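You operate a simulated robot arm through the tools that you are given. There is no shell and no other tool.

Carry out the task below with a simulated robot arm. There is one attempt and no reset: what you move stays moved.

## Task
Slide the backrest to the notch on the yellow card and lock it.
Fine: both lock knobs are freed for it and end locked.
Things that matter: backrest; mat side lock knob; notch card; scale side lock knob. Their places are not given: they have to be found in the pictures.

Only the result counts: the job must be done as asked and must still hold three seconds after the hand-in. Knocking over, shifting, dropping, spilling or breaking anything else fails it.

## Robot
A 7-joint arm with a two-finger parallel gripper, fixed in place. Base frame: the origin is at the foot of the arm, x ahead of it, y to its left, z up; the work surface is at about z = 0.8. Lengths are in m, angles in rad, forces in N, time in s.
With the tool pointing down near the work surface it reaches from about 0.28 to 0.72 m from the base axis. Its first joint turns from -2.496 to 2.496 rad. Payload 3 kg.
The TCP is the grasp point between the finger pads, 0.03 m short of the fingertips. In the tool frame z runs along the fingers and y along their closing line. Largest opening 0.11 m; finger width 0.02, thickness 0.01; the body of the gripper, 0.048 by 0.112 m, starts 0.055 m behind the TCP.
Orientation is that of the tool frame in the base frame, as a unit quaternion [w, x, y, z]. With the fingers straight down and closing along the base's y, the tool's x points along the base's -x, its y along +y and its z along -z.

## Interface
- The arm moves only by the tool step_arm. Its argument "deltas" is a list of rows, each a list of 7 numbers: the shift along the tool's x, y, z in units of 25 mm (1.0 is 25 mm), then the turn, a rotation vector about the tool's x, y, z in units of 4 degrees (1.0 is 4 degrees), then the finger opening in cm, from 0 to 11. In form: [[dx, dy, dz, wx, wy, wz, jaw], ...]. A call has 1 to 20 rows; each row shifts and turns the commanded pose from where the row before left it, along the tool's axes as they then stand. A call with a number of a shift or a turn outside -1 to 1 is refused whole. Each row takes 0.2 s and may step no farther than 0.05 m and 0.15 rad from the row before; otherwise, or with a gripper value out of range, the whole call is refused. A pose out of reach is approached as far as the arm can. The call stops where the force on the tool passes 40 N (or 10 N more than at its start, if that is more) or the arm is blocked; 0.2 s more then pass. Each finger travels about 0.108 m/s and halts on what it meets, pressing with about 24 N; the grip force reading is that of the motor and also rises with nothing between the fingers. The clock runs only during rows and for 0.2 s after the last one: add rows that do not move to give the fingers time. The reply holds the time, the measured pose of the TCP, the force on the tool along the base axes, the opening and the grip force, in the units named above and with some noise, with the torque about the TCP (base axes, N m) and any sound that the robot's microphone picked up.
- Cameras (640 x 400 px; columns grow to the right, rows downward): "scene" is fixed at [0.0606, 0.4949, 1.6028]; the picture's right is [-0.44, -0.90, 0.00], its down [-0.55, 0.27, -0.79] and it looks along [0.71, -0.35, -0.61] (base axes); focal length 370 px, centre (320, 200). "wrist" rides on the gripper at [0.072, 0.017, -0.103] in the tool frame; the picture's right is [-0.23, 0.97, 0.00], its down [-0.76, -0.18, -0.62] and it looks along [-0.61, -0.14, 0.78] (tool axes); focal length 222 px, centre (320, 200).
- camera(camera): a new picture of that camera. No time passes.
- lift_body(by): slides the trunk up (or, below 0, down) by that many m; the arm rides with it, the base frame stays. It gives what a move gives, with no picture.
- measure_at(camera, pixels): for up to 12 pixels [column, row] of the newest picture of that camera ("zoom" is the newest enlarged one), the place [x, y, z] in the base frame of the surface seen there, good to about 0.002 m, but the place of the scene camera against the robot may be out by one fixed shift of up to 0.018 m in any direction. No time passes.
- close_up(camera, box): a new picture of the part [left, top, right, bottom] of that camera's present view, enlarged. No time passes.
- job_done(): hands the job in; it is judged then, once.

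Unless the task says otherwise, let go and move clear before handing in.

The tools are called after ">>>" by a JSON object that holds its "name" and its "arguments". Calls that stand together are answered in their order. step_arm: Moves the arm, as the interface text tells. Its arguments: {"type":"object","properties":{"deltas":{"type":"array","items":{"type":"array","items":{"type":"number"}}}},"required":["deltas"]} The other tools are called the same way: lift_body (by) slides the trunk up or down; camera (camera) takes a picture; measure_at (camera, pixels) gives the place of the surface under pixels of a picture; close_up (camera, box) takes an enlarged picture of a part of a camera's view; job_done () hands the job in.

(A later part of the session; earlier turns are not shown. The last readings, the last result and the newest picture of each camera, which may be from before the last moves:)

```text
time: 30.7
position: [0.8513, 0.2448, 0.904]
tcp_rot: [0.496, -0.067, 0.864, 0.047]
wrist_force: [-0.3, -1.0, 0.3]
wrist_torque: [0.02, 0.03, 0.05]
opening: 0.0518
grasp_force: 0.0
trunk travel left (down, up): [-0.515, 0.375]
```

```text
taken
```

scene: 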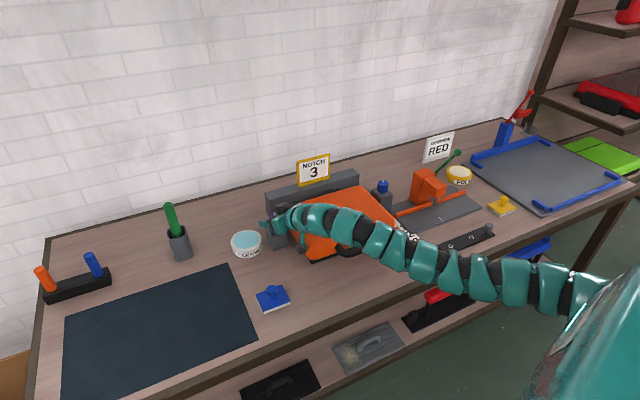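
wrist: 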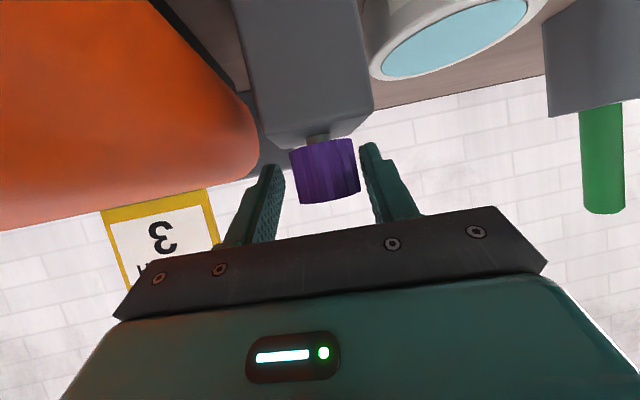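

Free again with near-zero force. I'll rise straight up and check the knob tick and the case.

>>> {"name": "step_arm", "arguments": {"deltas": [[-0.693, 0, -0.4, 0, 0, 0, 5.2], [-0.693, 0, -0.4, 0, 0, 0, 5.2], [-0.693, 0, -0.4, 0, 0, 0, 5.2], [-0.693, 0, -0.4, 0, 0, 0, 5.2], [0, 0, 0, 0, 0, 0, 5.2]]}}

>>> {"name": "camera", "arguments": {"camera": "wrist"}}

>>> {"name": "close_up", "arguments": {"camera": "wrist", "box": [220, 0, 360, 100]}}

>>> {"name": "camera", "arguments": {"camera": "scene"}}

```text
time: 31.9
position: [0.8514, 0.2445, 0.9828]
tcp_rot: [0.496, -0.067, 0.865, 0.046]
wrist_force: [-0.4, 0.5, -0.2]
wrist_torque: [0.02, 0.01, -0.02]
opening: 0.0522
grasp_force: 0.0
trunk travel left (down, up): [-0.515, 0.375]
```

```text
taken
```

wrist: 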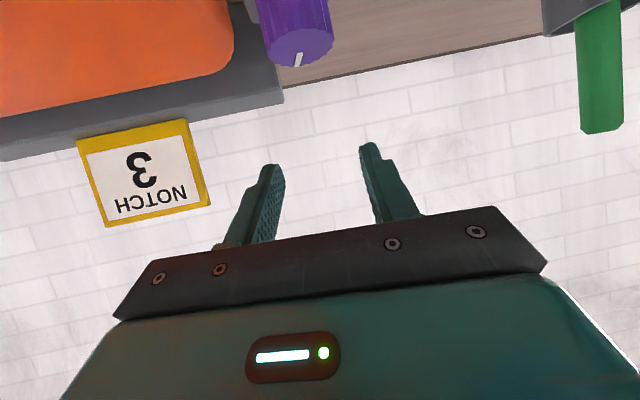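

```text
4.00 times, centred on (290, 50) of wrist
```

zoom: 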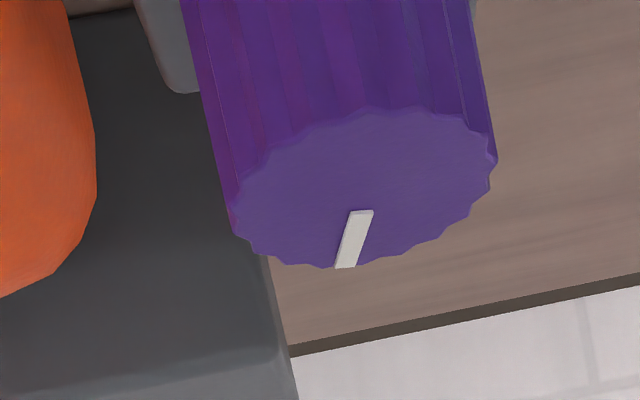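

```text
taken
```

scene: 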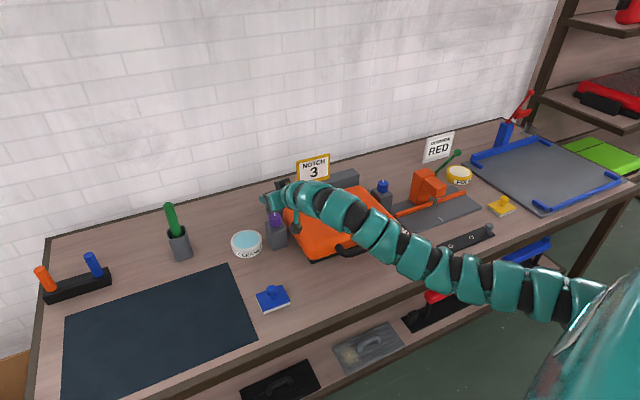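

The tick rotated a little. I'll measure its ends and the knob rim to get its heading.

>>> {"name": "measure_at", "arguments": {"camera": "wrist", "pixels": [[300.5, 54], [296.5, 66], [270, 56], [333, 40], [308, 30], [300, 50], [290, 45], [310, 45]]}}

```text
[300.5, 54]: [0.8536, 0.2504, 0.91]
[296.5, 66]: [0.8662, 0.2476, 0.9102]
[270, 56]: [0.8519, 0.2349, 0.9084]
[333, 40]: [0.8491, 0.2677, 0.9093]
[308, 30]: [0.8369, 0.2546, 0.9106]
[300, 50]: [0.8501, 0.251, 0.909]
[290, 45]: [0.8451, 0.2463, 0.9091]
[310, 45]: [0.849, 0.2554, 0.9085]
```

Tick heading is now about -12°, so the knob turns freely counter-clockwise (+17°). To keep the camera housing off the case, I'll roll the hand 180° about the finger axis, starting in free air.

>>> {"name": "step_arm", "arguments": {"deltas": [[-0.693, 0, -0.4, 0, 0, 0, 5.2], [-0.693, 0, -0.4, 0, 0, 0, 5.2], [0, 0, 0, 0, 0, 1, 5.2], [0, 0, 0, 0, 0, 1, 5.2], [0, 0, 0, 0, 0, 1, 5.2], [0, 0, 0, 0, 0, 1, 5.2], [0, 0, 0, 0, 0, 1, 5.2], [0, 0, 0, 0, 0, 1, 5.2], [0, 0, 0, 0, 0, 1, 5.2], [0, 0, 0, 0, 0, 1, 5.2], [0, 0, 0, 0, 0, 1, 5.2], [0, 0, 0, 0, 0, 1, 5.2], [0, 0, 0, 0, 0, 0, 5.2]]}}

```text
time: 34.7
position: [0.8498, 0.2445, 1.0234]
tcp_rot: [0.45, 0.232, 0.835, 0.215]
wrist_force: [-0.4, -0.3, -0.5]
wrist_torque: [0.06, 0.02, -0.02]
opening: 0.0519
grasp_force: 0.1
trunk travel left (down, up): [-0.515, 0.375]
```

Rolling works in this direction without reach problems (40° so far). Continuing.

>>> {"name": "step_arm", "arguments": {"deltas": [[0, 0, 0, 0, 0, 1, 5.2], [0, 0, 0, 0, 0, 1, 5.2], [0, 0, 0, 0, 0, 1, 5.2], [0, 0, 0, 0, 0, 1, 5.2], [0, 0, 0, 0, 0, 1, 5.2], [0, 0, 0, 0, 0, 1, 5.2], [0, 0, 0, 0, 0, 1, 5.2], [0, 0, 0, 0, 0, 1, 5.2], [0, 0, 0, 0, 0, 1, 5.2], [0, 0, 0, 0, 0, 1, 5.2], [0, 0, 0, 0, 0, 1, 5.2], [0, 0, 0, 0, 0, 1, 5.2], [0, 0, 0, 0, 0, 1, 5.2], [0, 0, 0, 0, 0, 1, 5.2], [0, 0, 0, 0, 0, 1, 5.2], [0, 0, 0, 0, 0, 1, 5.2], [0, 0, 0, 0, 0, 1, 5.2], [0, 0, 0, 0, 0, 1, 5.2]]}}

```text
time: 38.5
position: [0.8495, 0.2451, 1.0226]
tcp_rot: [0.24, 0.679, 0.539, 0.437]
wrist_force: [0.0, -0.1, -0.3]
wrist_torque: [0.0, 0.02, 0.01]
opening: 0.0518
grasp_force: 0.0
trunk travel left (down, up): [-0.515, 0.375]
```

112° rolled without trouble. Continuing the last 68°.

>>> {"name": "step_arm", "arguments": {"deltas": [[0, 0, 0, 0, 0, 1, 5.2], [0, 0, 0, 0, 0, 1, 5.2], [0, 0, 0, 0, 0, 1, 5.2], [0, 0, 0, 0, 0, 1, 5.2], [0, 0, 0, 0, 0, 1, 5.2], [0, 0, 0, 0, 0, 1, 5.2], [0, 0, 0, 0, 0, 1, 5.2], [0, 0, 0, 0, 0, 1, 5.2], [0, 0, 0, 0, 0, 1, 5.2], [0, 0, 0, 0, 0, 1, 5.2], [0, 0, 0, 0, 0, 1, 5.2], [0, 0, 0, 0, 0, 1, 5.2], [0, 0, 0, 0, 0, 1, 5.2], [0, 0, 0, 0, 0, 1, 5.2], [0, 0, 0, 0, 0, 1, 5.2], [0, 0, 0, 0, 0, 1, 5.2], [0, 0, 0, 0, 0, 1, 5.2], [0, 0, 0, 0, 0, 0, 5.2]]}}

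>>> {"name": "camera", "arguments": {"camera": "wrist"}}

>>> {"name": "camera", "arguments": {"camera": "scene"}}

```text
time: 42.3
position: [0.8521, 0.2456, 1.0265]
tcp_rot: [0.081, 0.818, 0.281, 0.495]
wrist_force: [0.2, 0.0, 0.9]
wrist_torque: [-0.02, 0.03, 0.02]
opening: 0.0518
grasp_force: 0.1
out of reach, approached as far as the arm can: row 10, 11, 12, 13, 14, 15, 16, 17
trunk travel left (down, up): [-0.515, 0.375]
```

```text
taken
```

wrist: 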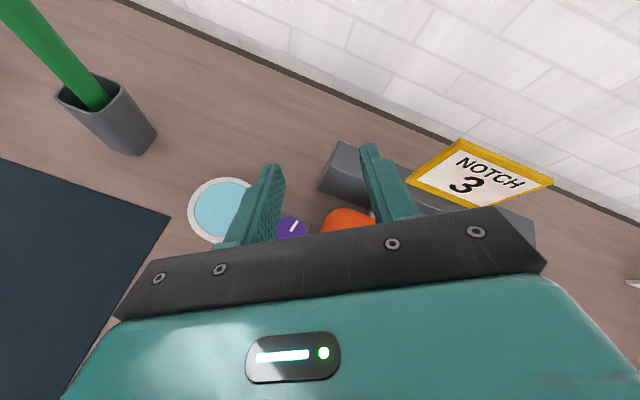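

```text
taken
```

scene: 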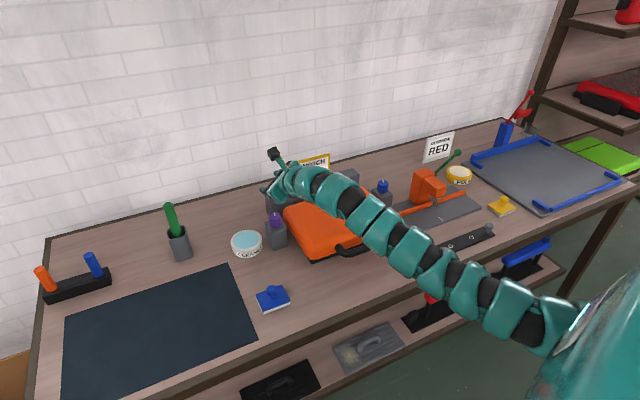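

The roll hits a joint limit at about 150°, so I'll undo it and instead use a smaller tilt (~50°) that keeps the camera housing above the case. Rolling back.

>>> {"name": "step_arm", "arguments": {"deltas": [[0, 0, 0, 0, 0, -1, 5.2], [0, 0, 0, 0, 0, -1, 5.2], [0, 0, 0, 0, 0, -1, 5.2], [0, 0, 0, 0, 0, -1, 5.2], [0, 0, 0, 0, 0, -1, 5.2], [0, 0, 0, 0, 0, -1, 5.2], [0, 0, 0, 0, 0, -1, 5.2], [0, 0, 0, 0, 0, -1, 5.2], [0, 0, 0, 0, 0, -1, 5.2], [0, 0, 0, 0, 0, -1, 5.2], [0, 0, 0, 0, 0, -1, 5.2], [0, 0, 0, 0, 0, -1, 5.2], [0, 0, 0, 0, 0, -1, 5.2], [0, 0, 0, 0, 0, -1, 5.2], [0, 0, 0, 0, 0, -1, 5.2], [0, 0, 0, 0, 0, -1, 5.2], [0, 0, 0, 0, 0, -1, 5.2], [0, 0, 0, 0, 0, -1, 5.2], [0, 0, 0, 0, 0, -1, 5.2]]}}

>>> {"name": "step_arm", "arguments": {"deltas": [[0, 0, 0, 0, 0, -1, 5.2], [0, 0, 0, 0, 0, -1, 5.2], [0, 0, 0, 0, 0, -1, 5.2], [0, 0, 0, 0, 0, -1, 5.2], [0, 0, 0, 0, 0, -1, 5.2], [0, 0, 0, 0, 0, -1, 5.2], [0, 0, 0, 0, 0, -1, 5.2], [0, 0, 0, 0, 0, -1, 5.2], [0, 0, 0, 0, 0, -1, 5.2], [0, 0, 0, 0, 0, -1, 5.2], [0, 0, 0, 0, 0, -1, 5.2], [0, 0, 0, 0, 0, -1, 5.2], [0, 0, 0, 0, 0, -1, 5.2], [0, 0, 0, 0, 0, -1, 5.2], [0, 0, 0, 0, 0, -1, 5.2], [0, 0, 0, 0, 0, -1, 5.2], [0, 0, 0, 0, 0, -1, 5.2], [0, 0, 0, 0, 0, -1, 5.2], [0, 0, 0, 0, 0, 0, 5.2]]}}

```text
time: 46.3
position: [0.8518, 0.2457, 1.0267]
tcp_rot: [0.368, 0.471, 0.726, 0.34]
wrist_force: [0.1, 0.0, -0.3]
wrist_torque: [0.01, -0.04, -0.02]
opening: 0.0521
grasp_force: 0.1
trunk travel left (down, up): [-0.515, 0.375]
```

```text
time: 50.3
position: [0.8508, 0.2444, 1.0262]
tcp_rot: [0.498, -0.044, 0.864, 0.058]
wrist_force: [-0.6, 0.1, 0.3]
wrist_torque: [-0.06, -0.01, 0.0]
opening: 0.0517
grasp_force: 0.0
trunk travel left (down, up): [-0.515, 0.375]
```

Residual roll is about 3.7°, heading 9.5°, tilt 60°. I'll correct the roll, yaw to about 30°, back off slightly, and reduce the tilt to 50°.

>>> {"name": "step_arm", "arguments": {"deltas": [[0, 0, 0, 0, 0, -0.93, 5.2], [0, 0, 0, -0.866, 0, -0.5, 5.2], [0, 0, 0, -0.866, 0, -0.5, 5.2], [0, 0, 0, -0.866, 0, -0.5, 5.2], [0, 0, 0, -0.866, 0, -0.5, 5.2], [0, 0, 0, -0.866, 0, -0.5, 5.2], [0.3, 0, -0.52, 0, 0, 0, 5.2], [0.3, 0, -0.52, 0, 0, 0, 5.2], [0, 0, 0, 0, 0.85, 0, 5.2], [0, 0, 0, 0, 0.85, 0, 5.2], [0, 0, 0, 0, 0.85, 0, 5.2], [0, 0, 0, 0, 0, 0, 5.2]]}}

```text
time: 52.9
position: [0.8258, 0.2303, 1.0279]
tcp_rot: [0.408, -0.232, 0.877, 0.107]
wrist_force: [-0.5, -0.7, -0.4]
wrist_torque: [-0.01, -0.01, -0.02]
opening: 0.0518
grasp_force: 0.0
trunk travel left (down, up): [-0.515, 0.375]
```

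Heading 29.5°, tilt 50°. Moving above the purple knob with the grip point 15 mm beyond the TCP on the knob axis, then yawing down to about 10° to test reach.

>>> {"name": "step_arm", "arguments": {"deltas": [[0.423, 0.08, 0.7, 0, 0, 0, 5.2], [0.423, 0.08, 0.7, 0, 0, 0, 5.2], [0.423, 0.08, 0.7, 0, 0, 0, 5.2], [0, 0, 0, 0, 0, 0, 5.2]]}}

>>> {"name": "step_arm", "arguments": {"deltas": [[0, 0.032, 0, 0.766, 0, 0.643, 5.2], [0, 0.032, 0, 0.766, 0, 0.643, 5.2], [0, 0.032, 0, 0.766, 0, 0.643, 5.2], [0, 0.032, 0, 0.766, 0, 0.643, 5.2], [0, 0.032, 0, 0.766, 0, 0.643, 5.2], [0, 0, 0, 0, 0, 0, 5.2]]}}

>>> {"name": "camera", "arguments": {"camera": "wrist"}}

```text
time: 53.9
position: [0.8411, 0.2475, 0.9713]
tcp_rot: [0.409, -0.232, 0.876, 0.107]
wrist_force: [-0.1, 0.6, -0.1]
wrist_torque: [-0.02, 0.02, 0.04]
opening: 0.0518
grasp_force: 0.0
trunk travel left (down, up): [-0.515, 0.375]
```

```text
time: 55.3
position: [0.8377, 0.2496, 0.9703]
tcp_rot: [0.421, -0.075, 0.903, 0.034]
wrist_force: [0.1, -0.8, -0.8]
wrist_torque: [-0.03, 0.01, -0.01]
opening: 0.052
grasp_force: 0.2
trunk travel left (down, up): [-0.515, 0.375]
```

```text
taken
```

wrist: 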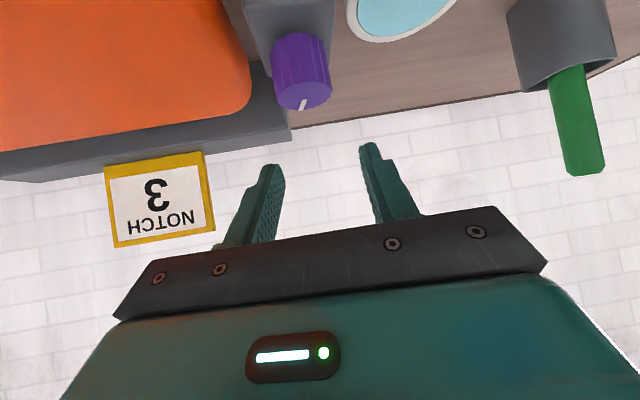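

Heading 9° reached at (0.838, 0.250, 0.970) with no reach flag. Descending onto the knob and gripping.

>>> {"name": "step_arm", "arguments": {"deltas": [[0.65, 0, 0.547, 0, 0, 0, 5.2], [0.65, 0, 0.547, 0, 0, 0, 5.2], [0.65, 0, 0.547, 0, 0, 0, 5.2], [0, 0, 0, 0, 0, 0, 5.2], [0, 0, 0, 0, 0, 0, 3.6], [0, 0, 0, 0, 0, 0, 2.5], [0, 0, 0, 0, 0, 0, 1.5], [0, 0, 0, 0, 0, 0, 1.5]]}}

>>> {"name": "camera", "arguments": {"camera": "wrist"}}

>>> {"name": "close_up", "arguments": {"camera": "scene", "box": [250, 180, 340, 260]}}

```text
time: 57.1
position: [0.8401, 0.2484, 0.9059]
tcp_rot: [0.421, -0.076, 0.903, 0.035]
wrist_force: [1.6, -1.9, 0.7]
wrist_torque: [0.56, 0.22, -0.02]
opening: 0.0352
grasp_force: 44.9
trunk travel left (down, up): [-0.515, 0.375]
```

```text
taken
```

wrist: 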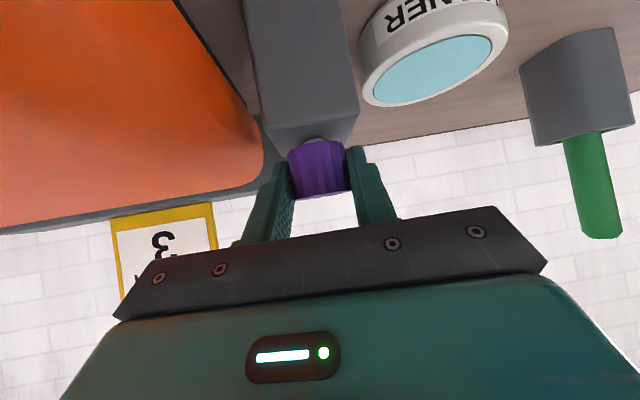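

```text
5.00 times, centred on (295, 220) of scene
```

zoom: 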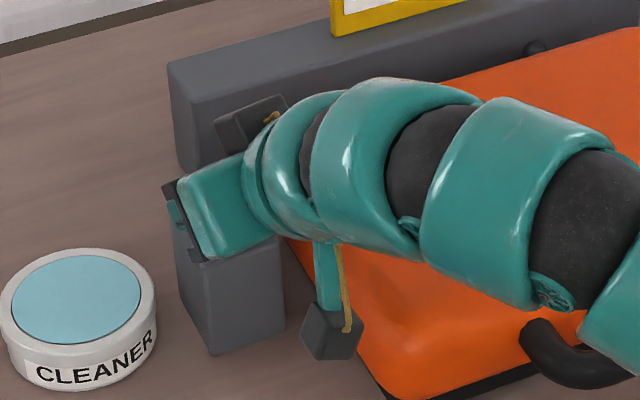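

Gripped at 0.0352. Rotating counter-clockwise 12° about the knob axis and checking.

>>> {"name": "step_arm", "arguments": {"deltas": [[0, -0.032, 0, -0.766, 0, -0.643, 1.5], [0, -0.032, 0, -0.766, 0, -0.643, 1.5], [0, -0.032, 0, -0.766, 0, -0.643, 1.5], [0, 0, 0, 0, 0, 0, 1.5]]}}

>>> {"name": "close_up", "arguments": {"camera": "scene", "box": [250, 180, 340, 260]}}

```text
time: 58.1
position: [0.8406, 0.2463, 0.9058]
tcp_rot: [0.416, -0.17, 0.89, 0.078]
wrist_force: [5.6, -1.4, 5.8]
wrist_torque: [0.45, 0.51, -0.08]
opening: 0.0351
grasp_force: 45.5
trunk travel left (down, up): [-0.515, 0.375]
```

```text
5.00 times, centred on (295, 220) of scene
```

zoom: 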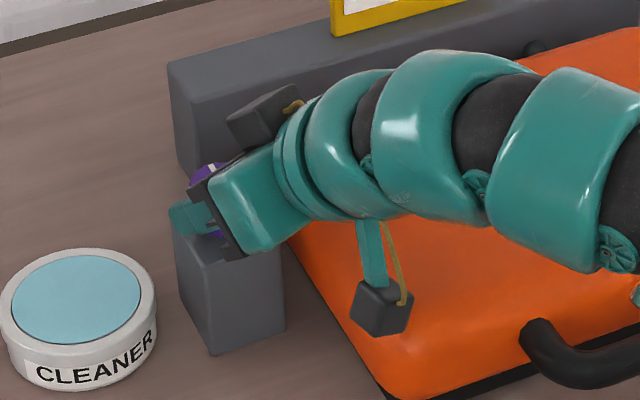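

No obstruction; the housing passes above the case. Continuing 16° more.

>>> {"name": "step_arm", "arguments": {"deltas": [[0, -0.032, 0, -0.766, 0, -0.643, 1.5], [0, -0.032, 0, -0.766, 0, -0.643, 1.5], [0, -0.032, 0, -0.766, 0, -0.643, 1.5], [0, -0.032, 0, -0.766, 0, -0.643, 1.5], [0, 0, 0, 0, 0, 0, 1.5]]}}

>>> {"name": "close_up", "arguments": {"camera": "scene", "box": [250, 180, 340, 260]}}

```text
time: 59.3
position: [0.8414, 0.2433, 0.9069]
tcp_rot: [0.401, -0.292, 0.857, 0.135]
wrist_force: [13.7, 1.8, 12.9]
wrist_torque: [0.52, 0.41, -0.07]
opening: 0.0348
grasp_force: 44.6
trunk travel left (down, up): [-0.515, 0.375]
```

```text
5.00 times, centred on (295, 220) of scene
```

zoom: 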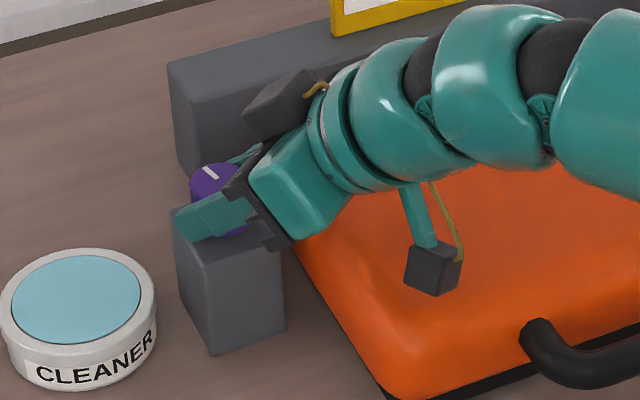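

Knob tick now about +15° and turning smoothly; a mild +x/+z force (13 N) builds. Continuing 12° more.

>>> {"name": "step_arm", "arguments": {"deltas": [[0.02, -0.032, -0.03, -0.766, 0, -0.643, 1.5], [0.02, -0.032, -0.03, -0.766, 0, -0.643, 1.5], [0, -0.032, 0, -0.766, 0, -0.643, 1.5], [0, 0, 0, 0, 0, 0, 1.5]]}}

>>> {"name": "close_up", "arguments": {"camera": "scene", "box": [250, 180, 340, 260]}}

```text
time: 60.3
position: [0.8419, 0.2394, 0.9056]
tcp_rot: [0.385, -0.379, 0.823, 0.176]
wrist_force: [27.0, 11.1, 14.0]
wrist_torque: [0.16, 0.08, -0.17]
opening: 0.0346
grasp_force: 45.3
trunk travel left (down, up): [-0.515, 0.375]
```

```text
5.00 times, centred on (295, 220) of scene
```

zoom: 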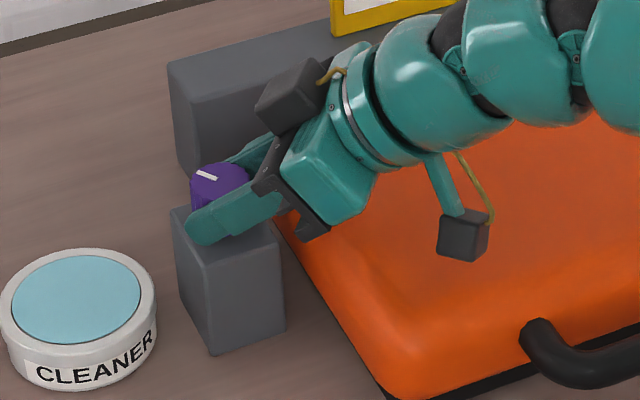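

Turned about 57° in total with no click yet; the hand is trailing the axis by ~2 mm. I'll open, rotate back clockwise about the knob axis, and re-grip.

>>> {"name": "step_arm", "arguments": {"deltas": [[0, 0, 0, 0, 0, 0, 4], [-0.05, 0, 0.06, 0, 0, 0, 5.2], [0, 0, 0, 0, 0, 0, 5.2]]}}

>>> {"name": "camera", "arguments": {"camera": "wrist"}}

>>> {"name": "close_up", "arguments": {"camera": "scene", "box": [260, 190, 320, 240]}}

```text
time: 61.1
position: [0.8418, 0.2414, 0.9047]
tcp_rot: [0.382, -0.381, 0.823, 0.176]
wrist_force: [-0.2, 0.1, -0.2]
wrist_torque: [-0.02, 0.0, 0.01]
opening: 0.0521
grasp_force: 0.1
trunk travel left (down, up): [-0.515, 0.375]
```

```text
taken
```

wrist: 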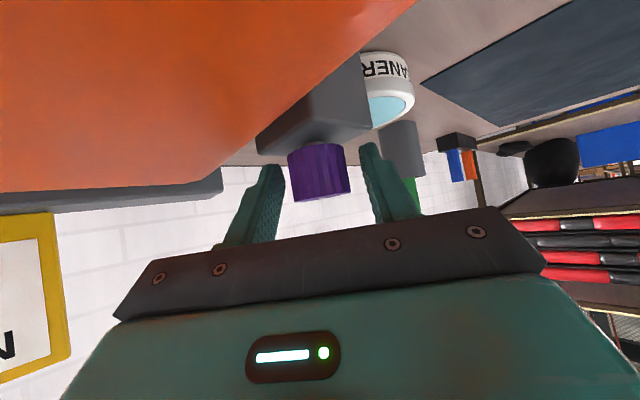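

```text
8.00 times, centred on (290, 215) of scene
```

zoom: 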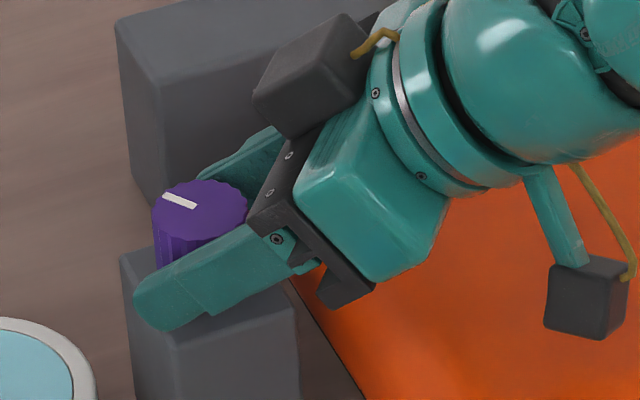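

The tick is clearly visible now in the scene zoom from (197,206) to (165,196). I'll measure its heading with the zoom.

>>> {"name": "measure_at", "arguments": {"camera": "zoom", "pixels": [[194, 206], [168, 197], [200, 208], [240, 205], [155, 215], [200, 184], [200, 232]]}}

```text
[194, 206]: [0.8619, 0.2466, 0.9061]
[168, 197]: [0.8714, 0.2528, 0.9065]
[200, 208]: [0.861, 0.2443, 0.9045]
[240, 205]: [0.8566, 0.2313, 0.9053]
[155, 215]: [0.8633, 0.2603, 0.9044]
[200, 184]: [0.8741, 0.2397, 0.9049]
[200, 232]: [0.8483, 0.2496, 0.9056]
```

Tick heading ≈ +33° (about 62° turned). Rotating the open hand back clockwise 40° around the knob and re-gripping.

>>> {"name": "step_arm", "arguments": {"deltas": [[0, 0.032, 0, 0.766, 0, 0.643, 5.2], [0, 0.032, 0, 0.766, 0, 0.643, 5.2], [0, 0.032, 0, 0.766, 0, 0.643, 5.2], [0, 0.032, 0, 0.766, 0, 0.643, 5.2], [0, 0.032, 0, 0.766, 0, 0.643, 5.2], [0, 0.032, 0, 0.766, 0, 0.643, 5.2], [0, 0.032, 0, 0.766, 0, 0.643, 5.2], [0, 0.032, 0, 0.766, 0, 0.643, 5.2], [0, 0.032, 0, 0.766, 0, 0.643, 5.2], [0, 0.032, 0, 0.766, 0, 0.643, 5.2], [0, 0, 0, 0, 0, 0, 5.2]]}}

>>> {"name": "camera", "arguments": {"camera": "wrist"}}

```text
time: 63.5
position: [0.8372, 0.2475, 0.9071]
tcp_rot: [0.421, -0.075, 0.903, 0.034]
wrist_force: [-0.1, -0.1, -0.3]
wrist_torque: [-0.01, -0.01, 0.0]
opening: 0.0521
grasp_force: 0.1
trunk travel left (down, up): [-0.515, 0.375]
```

```text
taken
```

wrist: 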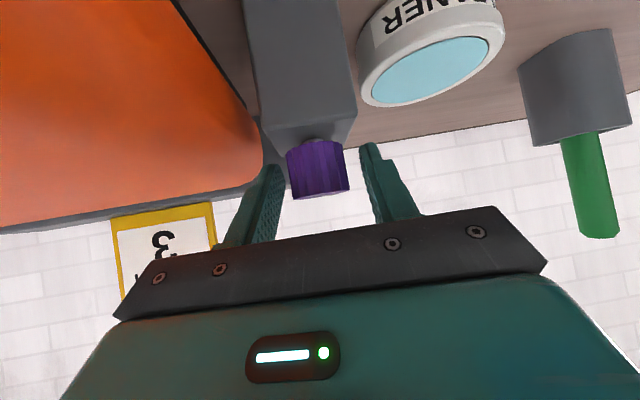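

Nearly aligned; a 2 mm correction forward, then grip and turn again, 20° at first.

>>> {"name": "step_arm", "arguments": {"deltas": [[-0.05, 0.044, 0.058, 0, 0, 0, 5.2], [0, 0, 0, 0, 0, 0, 3.6], [0, 0, 0, 0, 0, 0, 2.5], [0, 0, 0, 0, 0, 0, 1.5], [0, 0, 0, 0, 0, 0, 1.5], [0, -0.032, 0, -0.766, 0, -0.643, 1.5], [0, -0.032, 0, -0.766, 0, -0.643, 1.5], [0, -0.032, 0, -0.766, 0, -0.643, 1.5], [0, -0.032, 0, -0.766, 0, -0.643, 1.5], [0, -0.032, 0, -0.766, 0, -0.643, 1.5], [0, 0, 0, 0, 0, 0, 1.5]]}}

>>> {"name": "close_up", "arguments": {"camera": "scene", "box": [260, 190, 320, 240]}}

```text
time: 65.9
position: [0.8409, 0.2447, 0.9053]
tcp_rot: [0.409, -0.231, 0.876, 0.107]
wrist_force: [9.9, -8.1, 6.2]
wrist_torque: [1.32, 0.0, -0.1]
opening: 0.0352
grasp_force: 45.2
trunk travel left (down, up): [-0.515, 0.375]
```

```text
8.00 times, centred on (290, 215) of scene
```

zoom: 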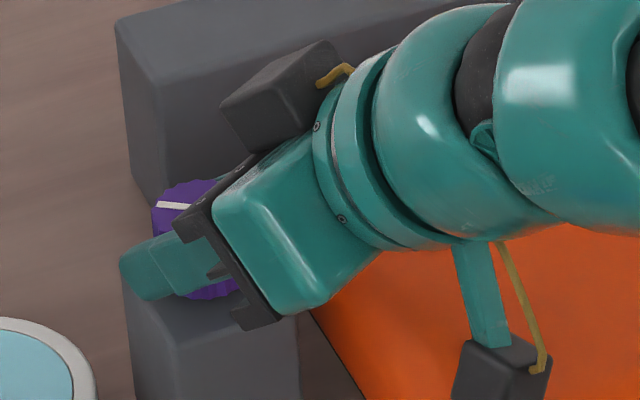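

Still turning freely (tick now nearly horizontal in the zoom). Another 20°.

>>> {"name": "step_arm", "arguments": {"deltas": [[0, -0.032, 0, -0.766, 0, -0.643, 1.5], [0, -0.032, 0, -0.766, 0, -0.643, 1.5], [-0.02, -0.032, 0.02, -0.766, 0, -0.643, 1.5], [-0.02, -0.032, 0.02, -0.766, 0, -0.643, 1.5], [-0.02, -0.032, 0.02, -0.766, 0, -0.643, 1.5], [0, 0, 0, 0, 0, 0, 1.5]]}}

>>> {"name": "close_up", "arguments": {"camera": "scene", "box": [260, 190, 320, 240]}}

```text
time: 67.3
position: [0.8437, 0.2424, 0.9062]
tcp_rot: [0.384, -0.38, 0.823, 0.177]
wrist_force: [-0.9, -14.7, 5.4]
wrist_torque: [0.34, 0.8, -0.09]
opening: 0.0354
grasp_force: 45.1
trunk travel left (down, up): [-0.515, 0.375]
```

```text
8.00 times, centred on (290, 215) of scene
```

zoom: 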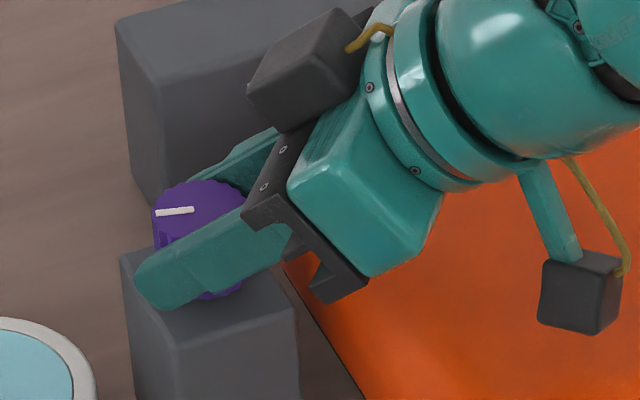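

About 100° turned in total (tick ≈ +70°), no stop or click yet. Re-gripping once more: open, rotate back 40°, grip.

>>> {"name": "step_arm", "arguments": {"deltas": [[0, 0, 0, 0, 0, 0, 4], [0, 0, 0, 0, 0, 0, 5.2], [0, 0.032, 0, 0.766, 0, 0.643, 5.2], [0, 0.032, 0, 0.766, 0, 0.643, 5.2], [0, 0.032, 0, 0.766, 0, 0.643, 5.2], [0, 0.032, 0, 0.766, 0, 0.643, 5.2], [0, 0.032, 0, 0.766, 0, 0.643, 5.2], [0, 0.032, 0, 0.766, 0, 0.643, 5.2], [0, 0.032, 0, 0.766, 0, 0.643, 5.2], [0, 0.032, 0, 0.766, 0, 0.643, 5.2], [0, 0.032, 0, 0.766, 0, 0.643, 5.2], [0, 0.032, 0, 0.766, 0, 0.643, 5.2], [0, 0, 0, 0, 0, 0, 5.2]]}}

```text
time: 70.1
position: [0.8426, 0.2504, 0.9055]
tcp_rot: [0.421, -0.076, 0.903, 0.035]
wrist_force: [0.0, -1.3, 0.3]
wrist_torque: [0.01, -0.02, 0.0]
opening: 0.0519
grasp_force: 0.1
trunk travel left (down, up): [-0.515, 0.375]
```

Correcting 3.5 mm back onto the axis, then grip and turn 20°.

>>> {"name": "step_arm", "arguments": {"deltas": [[0.095, -0.04, -0.113, 0, 0, 0, 5.2], [0, 0, 0, 0, 0, 0, 3.6], [0, 0, 0, 0, 0, 0, 2.5], [0, 0, 0, 0, 0, 0, 1.5], [0, 0, 0, 0, 0, 0, 1.5], [0, -0.032, 0, -0.766, 0, -0.643, 1.5], [0, -0.032, 0, -0.766, 0, -0.643, 1.5], [0, -0.032, 0, -0.766, 0, -0.643, 1.5], [0, -0.032, 0, -0.766, 0, -0.643, 1.5], [0, -0.032, 0, -0.766, 0, -0.643, 1.5], [0, 0, 0, 0, 0, 0, 1.5]]}}

>>> {"name": "close_up", "arguments": {"camera": "scene", "box": [260, 190, 320, 240]}}

```text
time: 72.5
position: [0.8396, 0.2433, 0.9056]
tcp_rot: [0.409, -0.232, 0.876, 0.108]
wrist_force: [1.4, -9.3, 7.7]
wrist_torque: [1.35, 0.01, -0.76]
opening: 0.0357
grasp_force: 44.8
trunk travel left (down, up): [-0.515, 0.375]
```

```text
8.00 times, centred on (290, 215) of scene
```

zoom: 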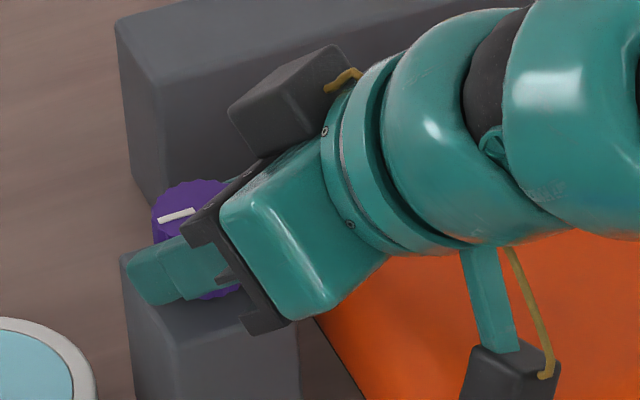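

Torque about z jumped to -0.76, tick near +90°: this looks like the end stop. One more 4° to confirm.

>>> {"name": "step_arm", "arguments": {"deltas": [[0, -0.032, 0, -0.766, 0, -0.643, 1.5], [0, 0, 0, 0, 0, 0, 1.5]]}}

>>> {"name": "close_up", "arguments": {"camera": "scene", "box": [260, 190, 320, 240]}}

>>> {"name": "measure_at", "arguments": {"camera": "zoom", "pixels": [[192, 210], [162, 221]]}}

```text
time: 73.1
position: [0.8383, 0.2427, 0.9046]
tcp_rot: [0.405, -0.262, 0.868, 0.121]
wrist_force: [2.6, -12.2, 11.3]
wrist_torque: [0.86, 0.81, -0.66]
opening: 0.0354
grasp_force: 45.6
trunk travel left (down, up): [-0.515, 0.375]
```

```text
8.00 times, centred on (290, 215) of scene
```

zoom: 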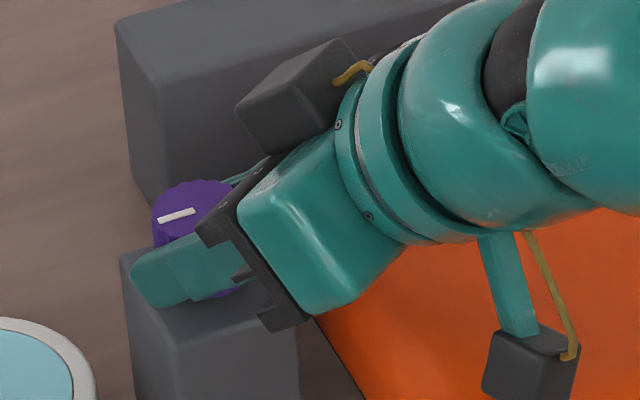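

```text
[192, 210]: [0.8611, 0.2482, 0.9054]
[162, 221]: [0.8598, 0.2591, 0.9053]
```

The tick stayed at about +95° while the hand slipped: the counter-clockwise end stop, ~125° from the start. Now I'll release, rise, and look at the area around the blue knob.

>>> {"name": "step_arm", "arguments": {"deltas": [[0, 0, 0, 0, 0, 0, 4], [0, 0, 0, 0, 0, 0, 5.2], [-0.69, 0, -0.578, 0, 0, 0, 5.2], [-0.69, 0, -0.578, 0, 0, 0, 5.2], [-0.69, 0, -0.578, 0, 0, 0, 5.2], [-0.69, 0, -0.578, 0, 0, 0, 5.2], [0, 0, 0, 0, 0, 0, 5.2]]}}

>>> {"name": "camera", "arguments": {"camera": "scene"}}

>>> {"name": "measure_at", "arguments": {"camera": "scene", "pixels": [[425, 170], [432, 175], [436, 185], [445, 190], [382, 183], [384, 196], [412, 186], [402, 212], [455, 158], [438, 148], [313, 160], [320, 180]]}}

>>> {"name": "close_up", "arguments": {"camera": "scene", "box": [250, 190, 320, 250]}}

```text
time: 74.7
position: [0.8387, 0.246, 0.9942]
tcp_rot: [0.403, -0.263, 0.868, 0.122]
wrist_force: [0.2, -0.7, 0.2]
wrist_torque: [0.02, -0.03, 0.02]
opening: 0.052
grasp_force: 0.0
trunk travel left (down, up): [-0.515, 0.375]
```

```text
taken
```

scene: 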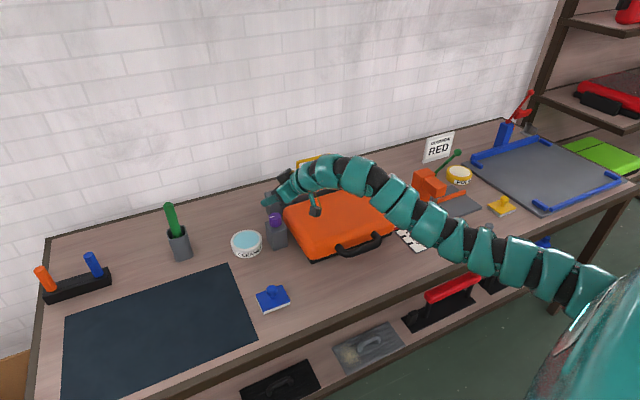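

```text
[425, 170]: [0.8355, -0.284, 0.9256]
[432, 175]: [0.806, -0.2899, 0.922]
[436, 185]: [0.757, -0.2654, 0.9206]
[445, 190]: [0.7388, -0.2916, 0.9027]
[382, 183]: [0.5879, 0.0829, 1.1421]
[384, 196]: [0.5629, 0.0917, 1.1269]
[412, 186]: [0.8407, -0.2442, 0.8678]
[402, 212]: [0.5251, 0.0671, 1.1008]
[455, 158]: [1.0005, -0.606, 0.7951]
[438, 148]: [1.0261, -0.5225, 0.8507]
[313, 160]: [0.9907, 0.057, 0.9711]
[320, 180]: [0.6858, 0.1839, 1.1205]
```

```text
6.67 times, centred on (285, 220) of scene
```

zoom: 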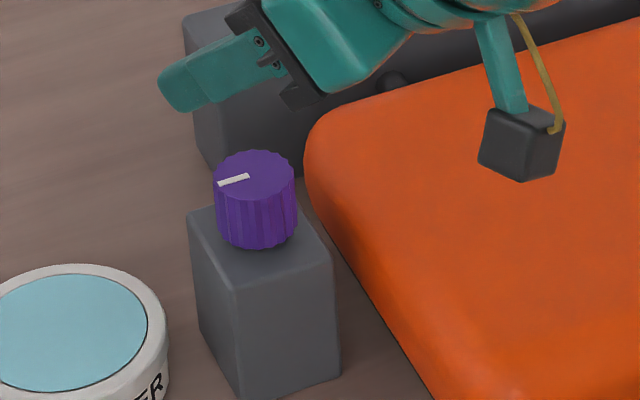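

Purple knob's tick now points left (freed end). The orange fence post is at z≈0.925 near y≈-0.28, so I'll keep the blue-knob headings within ±40°. Moving across above the case to the blue knob.

>>> {"name": "step_arm", "arguments": {"deltas": [[0.286, -0.666, -0.34, 0, 0, 0, 5.2], [0.286, -0.666, -0.34, 0, 0, 0, 5.2], [0.286, -0.666, -0.34, 0, 0, 0, 5.2], [0.286, -0.666, -0.34, 0, 0, 0, 5.2], [0.286, -0.666, -0.34, 0, 0, 0, 5.2], [0, 0, 0, 0.766, 0, 0.643, 5.2], [0, 0, 0, 0.766, 0, 0.643, 5.2], [0, 0, 0, 0.766, 0, 0.643, 5.2], [0, 0, 0, 0.766, 0, 0.643, 5.2], [0, 0, 0, 0.766, 0, 0.643, 5.2], [0, 0, 0, 0.766, 0, 0.643, 5.2], [0, 0, 0, 0.766, 0, 0.643, 5.2], [0, 0, 0, 0.766, 0, 0.643, 5.2], [0, 0, 0, 0.322, 0, 0.27, 5.2], [0, 0, 0, 0, 0, 0, 5.2]]}}

>>> {"name": "step_arm", "arguments": {"deltas": [[0, -0.98, 0, 0, 0, 0, 5.2], [0, -0.98, 0, 0, 0, 0, 5.2], [0, -0.98, 0, 0, 0, 0, 5.2], [0, -0.98, 0, 0, 0, 0, 5.2], [0, -0.98, 0, 0, 0, 0, 5.2], [0, -0.98, 0, 0, 0, 0, 5.2], [0, -0.98, 0, 0, 0, 0, 5.2], [0, -0.98, 0, 0, 0, 0, 5.2], [0, -0.98, 0, 0, 0, 0, 5.2], [0, -0.98, 0, 0, 0, 0, 5.2], [0, -0.98, 0, 0, 0, 0, 5.2], [0, 0, 0, 0, 0, 0, 5.2]]}}

>>> {"name": "camera", "arguments": {"camera": "wrist"}}

>>> {"name": "camera", "arguments": {"camera": "scene"}}

```text
time: 77.9
position: [0.8407, 0.1446, 0.9956]
tcp_rot: [0.422, 0.0, 0.907, -0.001]
wrist_force: [0.1, 0.3, 0.2]
wrist_torque: [0.02, 0.01, -0.01]
opening: 0.052
grasp_force: 0.1
trunk travel left (down, up): [-0.515, 0.375]
```

```text
time: 80.5
position: [0.8385, -0.1246, 0.9937]
tcp_rot: [0.423, -0.001, 0.906, 0.0]
wrist_force: [-0.2, 0.2, 0.6]
wrist_torque: [-0.01, -0.03, -0.03]
opening: 0.0521
grasp_force: 0.1
trunk travel left (down, up): [-0.515, 0.375]
```

```text
taken
```

wrist: 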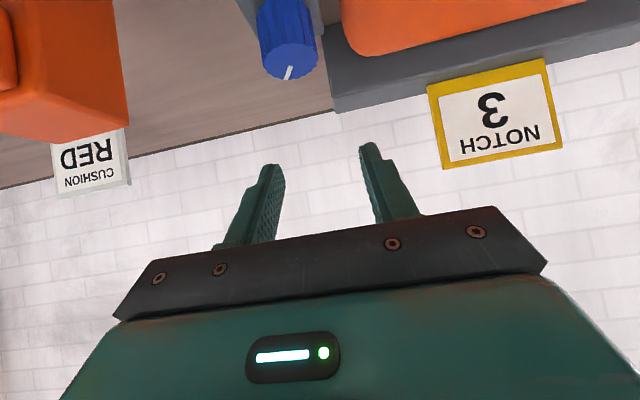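

```text
taken
```

scene: 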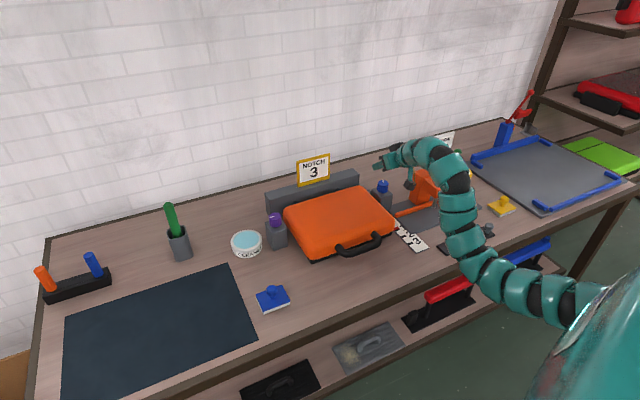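

The wrist view shows the blue knob at (288,45) with its tick at (288,72). Zooming and measuring its centre.

>>> {"name": "close_up", "arguments": {"camera": "wrist", "box": [220, 0, 360, 100]}}

>>> {"name": "measure_at", "arguments": {"camera": "wrist", "pixels": [[289, 67], [287, 78], [265, 70], [316, 60], [290, 62], [290, 46], [280, 60], [300, 60], [110, 125], [15, 130], [60, 80], [345, 40]]}}

>>> {"name": "measure_at", "arguments": {"camera": "scene", "pixels": [[455, 180], [455, 215], [465, 245], [430, 155], [412, 183], [440, 165]]}}

```text
4.00 times, centred on (290, 50) of wrist
```

zoom: 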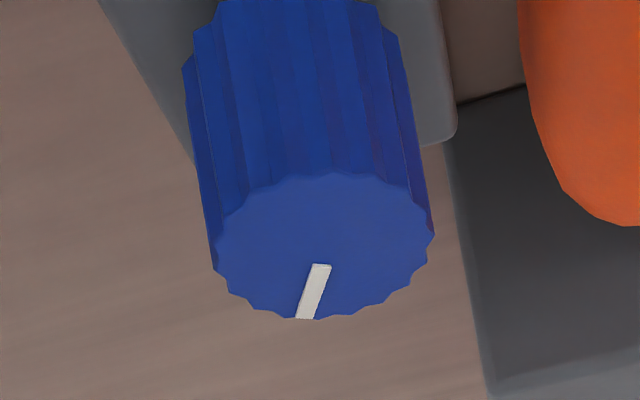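

```text
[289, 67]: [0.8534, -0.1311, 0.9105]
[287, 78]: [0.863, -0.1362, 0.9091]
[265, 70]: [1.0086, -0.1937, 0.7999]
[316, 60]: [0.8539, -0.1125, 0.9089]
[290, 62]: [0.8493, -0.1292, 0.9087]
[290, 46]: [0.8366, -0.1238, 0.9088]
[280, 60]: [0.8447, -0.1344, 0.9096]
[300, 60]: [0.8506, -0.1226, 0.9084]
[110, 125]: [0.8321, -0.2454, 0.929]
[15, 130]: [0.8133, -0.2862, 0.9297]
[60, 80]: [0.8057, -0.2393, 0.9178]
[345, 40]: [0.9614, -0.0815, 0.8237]
```

```text
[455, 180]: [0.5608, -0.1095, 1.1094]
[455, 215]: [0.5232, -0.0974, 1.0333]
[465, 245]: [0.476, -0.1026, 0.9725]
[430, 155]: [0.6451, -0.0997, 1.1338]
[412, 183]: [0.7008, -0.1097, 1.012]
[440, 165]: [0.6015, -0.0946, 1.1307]
```

Blue knob centre ≈ (0.850, -0.129), tick -28°. I'll align, then yaw to about -36° about the knob axis, still above it.

>>> {"name": "step_arm", "arguments": {"deltas": [[0, -0.176, 0, 0, 0, 0, 5.2], [0, 0.032, 0, 0.766, 0, 0.643, 5.2], [0, 0.032, 0, 0.766, 0, 0.643, 5.2], [0, 0.032, 0, 0.766, 0, 0.643, 5.2], [0, 0.032, 0, 0.766, 0, 0.643, 5.2], [0, 0.032, 0, 0.766, 0, 0.643, 5.2], [0, 0.032, 0, 0.766, 0, 0.643, 5.2], [0, 0.032, 0, 0.766, 0, 0.643, 5.2], [0, 0.032, 0, 0.766, 0, 0.643, 5.2], [0, 0.032, 0, 0.766, 0, 0.643, 5.2], [0, 0, 0, 0, 0, 0, 5.2]]}}

>>> {"name": "camera", "arguments": {"camera": "wrist"}}

```text
time: 82.9
position: [0.8409, -0.1214, 0.997]
tcp_rot: [0.403, 0.281, 0.861, -0.132]
wrist_force: [0.1, 0.0, 0.4]
wrist_torque: [-0.02, -0.01, 0.01]
opening: 0.0517
grasp_force: 0.1
trunk travel left (down, up): [-0.515, 0.375]
```

```text
taken
```

wrist: 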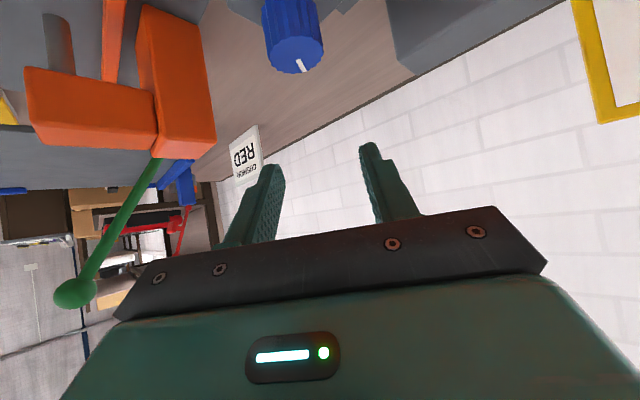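

Aligned at heading -36°. Descending and gripping the blue knob.

>>> {"name": "step_arm", "arguments": {"deltas": [[0.6925, 0, 0.581, 0, 0, 0, 5.2], [0.6925, 0, 0.581, 0, 0, 0, 5.2], [0.6925, 0, 0.581, 0, 0, 0, 5.2], [0.6925, 0, 0.581, 0, 0, 0, 5.2], [0, 0, 0, 0, 0, 0, 5.2]]}}

>>> {"name": "camera", "arguments": {"camera": "wrist"}}

>>> {"name": "close_up", "arguments": {"camera": "scene", "box": [340, 150, 440, 220]}}

```text
time: 84.1
position: [0.8418, -0.1244, 0.9037]
tcp_rot: [0.402, 0.28, 0.862, -0.131]
wrist_force: [0.9, 1.0, -0.2]
wrist_torque: [-0.01, 0.02, -0.04]
opening: 0.052
grasp_force: 0.1
trunk travel left (down, up): [-0.515, 0.375]
```

```text
taken
```

wrist: 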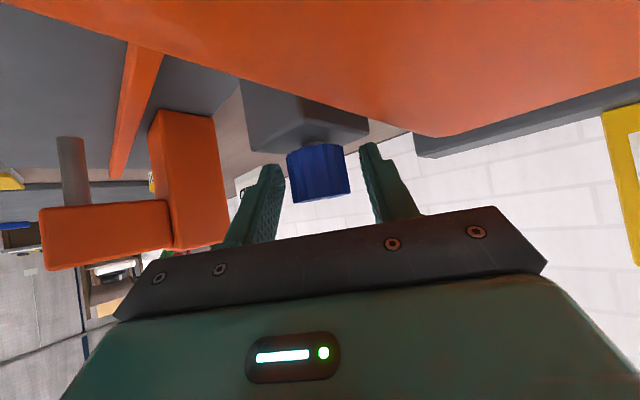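

```text
5.71 times, centred on (390, 185) of scene
```

zoom: 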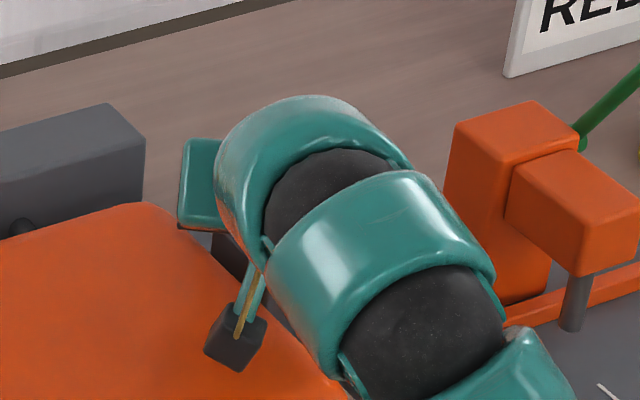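

Knob is between the pads. Small correction, grip, and turn 12° counter-clockwise.

>>> {"name": "step_arm", "arguments": {"deltas": [[0, 0.045, -0.118, 0, 0, 0, 5.2], [0, 0, 0, 0, 0, 0, 3.6], [0, 0, 0, 0, 0, 0, 2.5], [0, 0, 0, 0, 0, 0, 1.5], [0, 0, 0, 0, 0, 0, 1.5], [0, -0.032, 0, -0.766, 0, -0.643, 1.5], [0, -0.032, 0, -0.766, 0, -0.643, 1.5], [0, -0.032, 0, -0.766, 0, -0.643, 1.5], [0, 0, 0, 0, 0, 0, 1.5]]}}

>>> {"name": "close_up", "arguments": {"camera": "scene", "box": [340, 150, 440, 220]}}

```text
time: 86.1
position: [0.8396, -0.1249, 0.9077]
tcp_rot: [0.413, 0.189, 0.886, -0.089]
wrist_force: [-14.5, -11.5, -10.4]
wrist_torque: [0.93, -0.4, -0.2]
opening: 0.0353
grasp_force: 45.0
trunk travel left (down, up): [-0.515, 0.375]
```

```text
5.71 times, centred on (390, 185) of scene
```

zoom: 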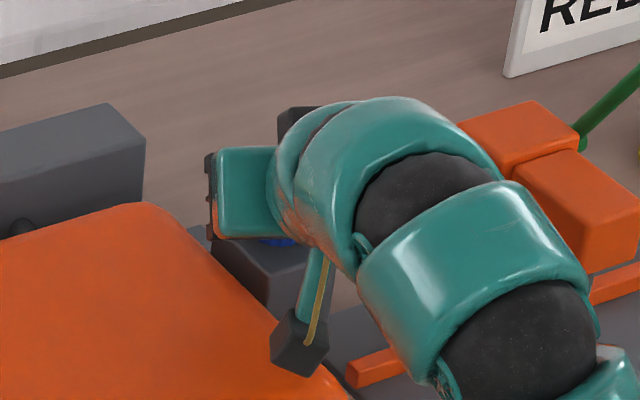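

It turns; a 14 N side load shows a small axis mismatch. I'll relax ~2 mm and keep turning 16°.

>>> {"name": "step_arm", "arguments": {"deltas": [[0.053, -0.1, 0, -0.766, 0, -0.643, 1.5], [0, -0.032, 0, -0.766, 0, -0.643, 1.5], [0, -0.032, 0, -0.766, 0, -0.643, 1.5], [0, -0.032, 0, -0.766, 0, -0.643, 1.5], [0, 0, 0, 0, 0, 0, 1.5]]}}

>>> {"name": "close_up", "arguments": {"camera": "scene", "box": [340, 150, 440, 220]}}

```text
time: 87.3
position: [0.8367, -0.1294, 0.9081]
tcp_rot: [0.423, 0.063, 0.903, -0.029]
wrist_force: [5.3, -15.1, 5.2]
wrist_torque: [0.71, -0.92, -0.15]
opening: 0.0349
grasp_force: 45.0
trunk travel left (down, up): [-0.515, 0.375]
```

```text
5.71 times, centred on (390, 185) of scene
```

zoom: 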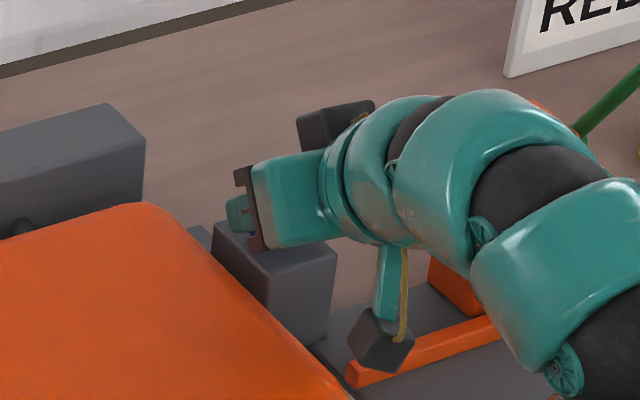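

Now at heading -8°, still smooth. Continuing 20°, easing the side load.

>>> {"name": "step_arm", "arguments": {"deltas": [[0, -0.06, 0, -0.766, 0, -0.643, 1.5], [0, -0.032, 0, -0.766, 0, -0.643, 1.5], [0, -0.032, 0, -0.766, 0, -0.643, 1.5], [0, -0.032, 0, -0.766, 0, -0.643, 1.5], [0, -0.032, 0, -0.766, 0, -0.643, 1.5], [0, 0, 0, 0, 0, 0, 1.5]]}}

>>> {"name": "close_up", "arguments": {"camera": "scene", "box": [340, 150, 440, 220]}}

>>> {"name": "camera", "arguments": {"camera": "wrist"}}

```text
time: 88.7
position: [0.8367, -0.1327, 0.9075]
tcp_rot: [0.422, -0.093, 0.901, 0.043]
wrist_force: [31.7, -15.4, 21.2]
wrist_torque: [0.85, 0.01, -0.29]
opening: 0.0348
grasp_force: 44.6
trunk travel left (down, up): [-0.515, 0.375]
```

```text
5.71 times, centred on (390, 185) of scene
```

zoom: 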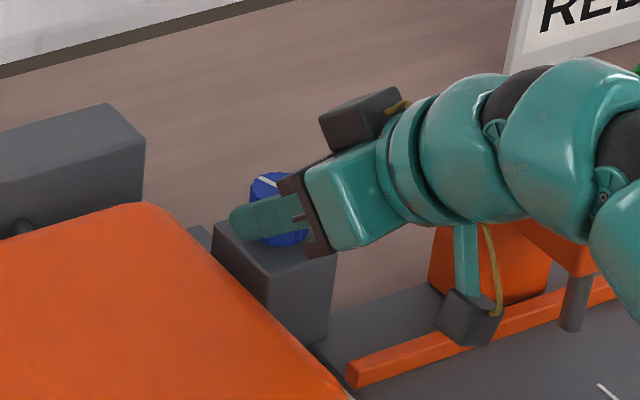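

```text
taken
```

wrist: 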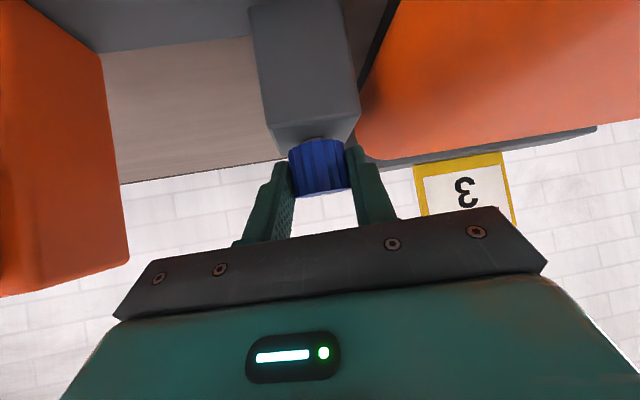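

Side load grew to 32 N in +x; I'll relax the hand forward/up by ~2 mm before turning on.

>>> {"name": "step_arm", "arguments": {"deltas": [[-0.092, -0.047, 0.017, 0, 0, 0, 1.5], [0, 0, 0, 0, 0, 0, 1.5]]}}

```text
time: 89.3
position: [0.837, -0.1331, 0.9077]
tcp_rot: [0.42, -0.094, 0.901, 0.044]
wrist_force: [12.4, -14.1, 12.1]
wrist_torque: [0.76, -0.24, -0.18]
opening: 0.0352
grasp_force: 44.9
trunk travel left (down, up): [-0.515, 0.375]
```

Load eased. Turning another 20° with a slight forward bias.

>>> {"name": "step_arm", "arguments": {"deltas": [[-0.03, -0.04, 0.0, -0.766, 0, -0.643, 1.5], [-0.03, -0.04, 0.01, -0.766, 0, -0.643, 1.5], [-0.03, -0.04, 0.01, -0.766, 0, -0.643, 1.5], [-0.03, -0.04, 0.01, -0.766, 0, -0.643, 1.5], [-0.03, -0.04, 0.01, -0.766, 0, -0.643, 1.5], [0, 0, 0, 0, 0, 0, 1.5]]}}

>>> {"name": "close_up", "arguments": {"camera": "scene", "box": [340, 150, 440, 220]}}

```text
time: 90.7
position: [0.8413, -0.1364, 0.907]
tcp_rot: [0.404, -0.25, 0.872, 0.117]
wrist_force: [-30.0, -9.6, -24.1]
wrist_torque: [-0.67, 0.18, 0.07]
opening: 0.0342
grasp_force: 45.6
trunk travel left (down, up): [-0.515, 0.375]
```

```text
5.71 times, centred on (390, 185) of scene
```

zoom: 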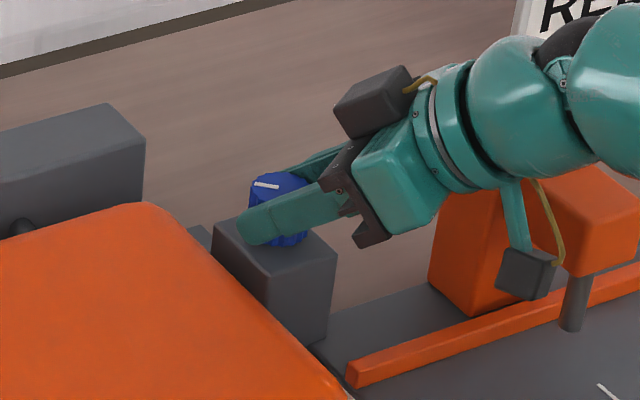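

Turned about 68° on the blue knob (tick ≈ +42°). Releasing, then rotating the open hand back clockwise.

>>> {"name": "step_arm", "arguments": {"deltas": [[0, 0, 0, 0, 0, 0, 4], [0, 0, 0, 0, 0, 0, 5.2], [0, 0, 0, 0, 0, 0, 5.2]]}}

>>> {"name": "camera", "arguments": {"camera": "wrist"}}

```text
time: 91.5
position: [0.8419, -0.1352, 0.9111]
tcp_rot: [0.407, -0.25, 0.871, 0.115]
wrist_force: [0.2, -0.5, -0.1]
wrist_torque: [0.0, -0.01, -0.01]
opening: 0.052
grasp_force: 0.1
trunk travel left (down, up): [-0.515, 0.375]
```

```text
taken
```

wrist: 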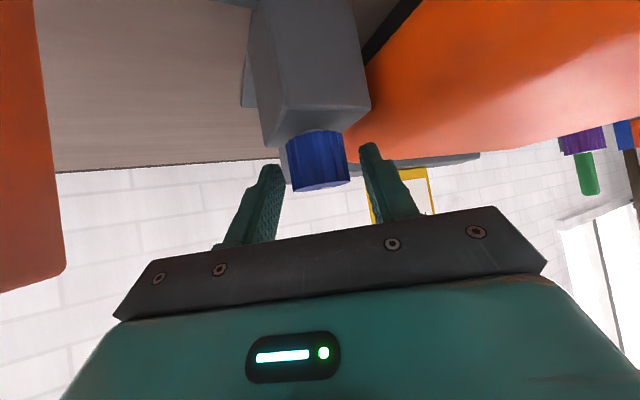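

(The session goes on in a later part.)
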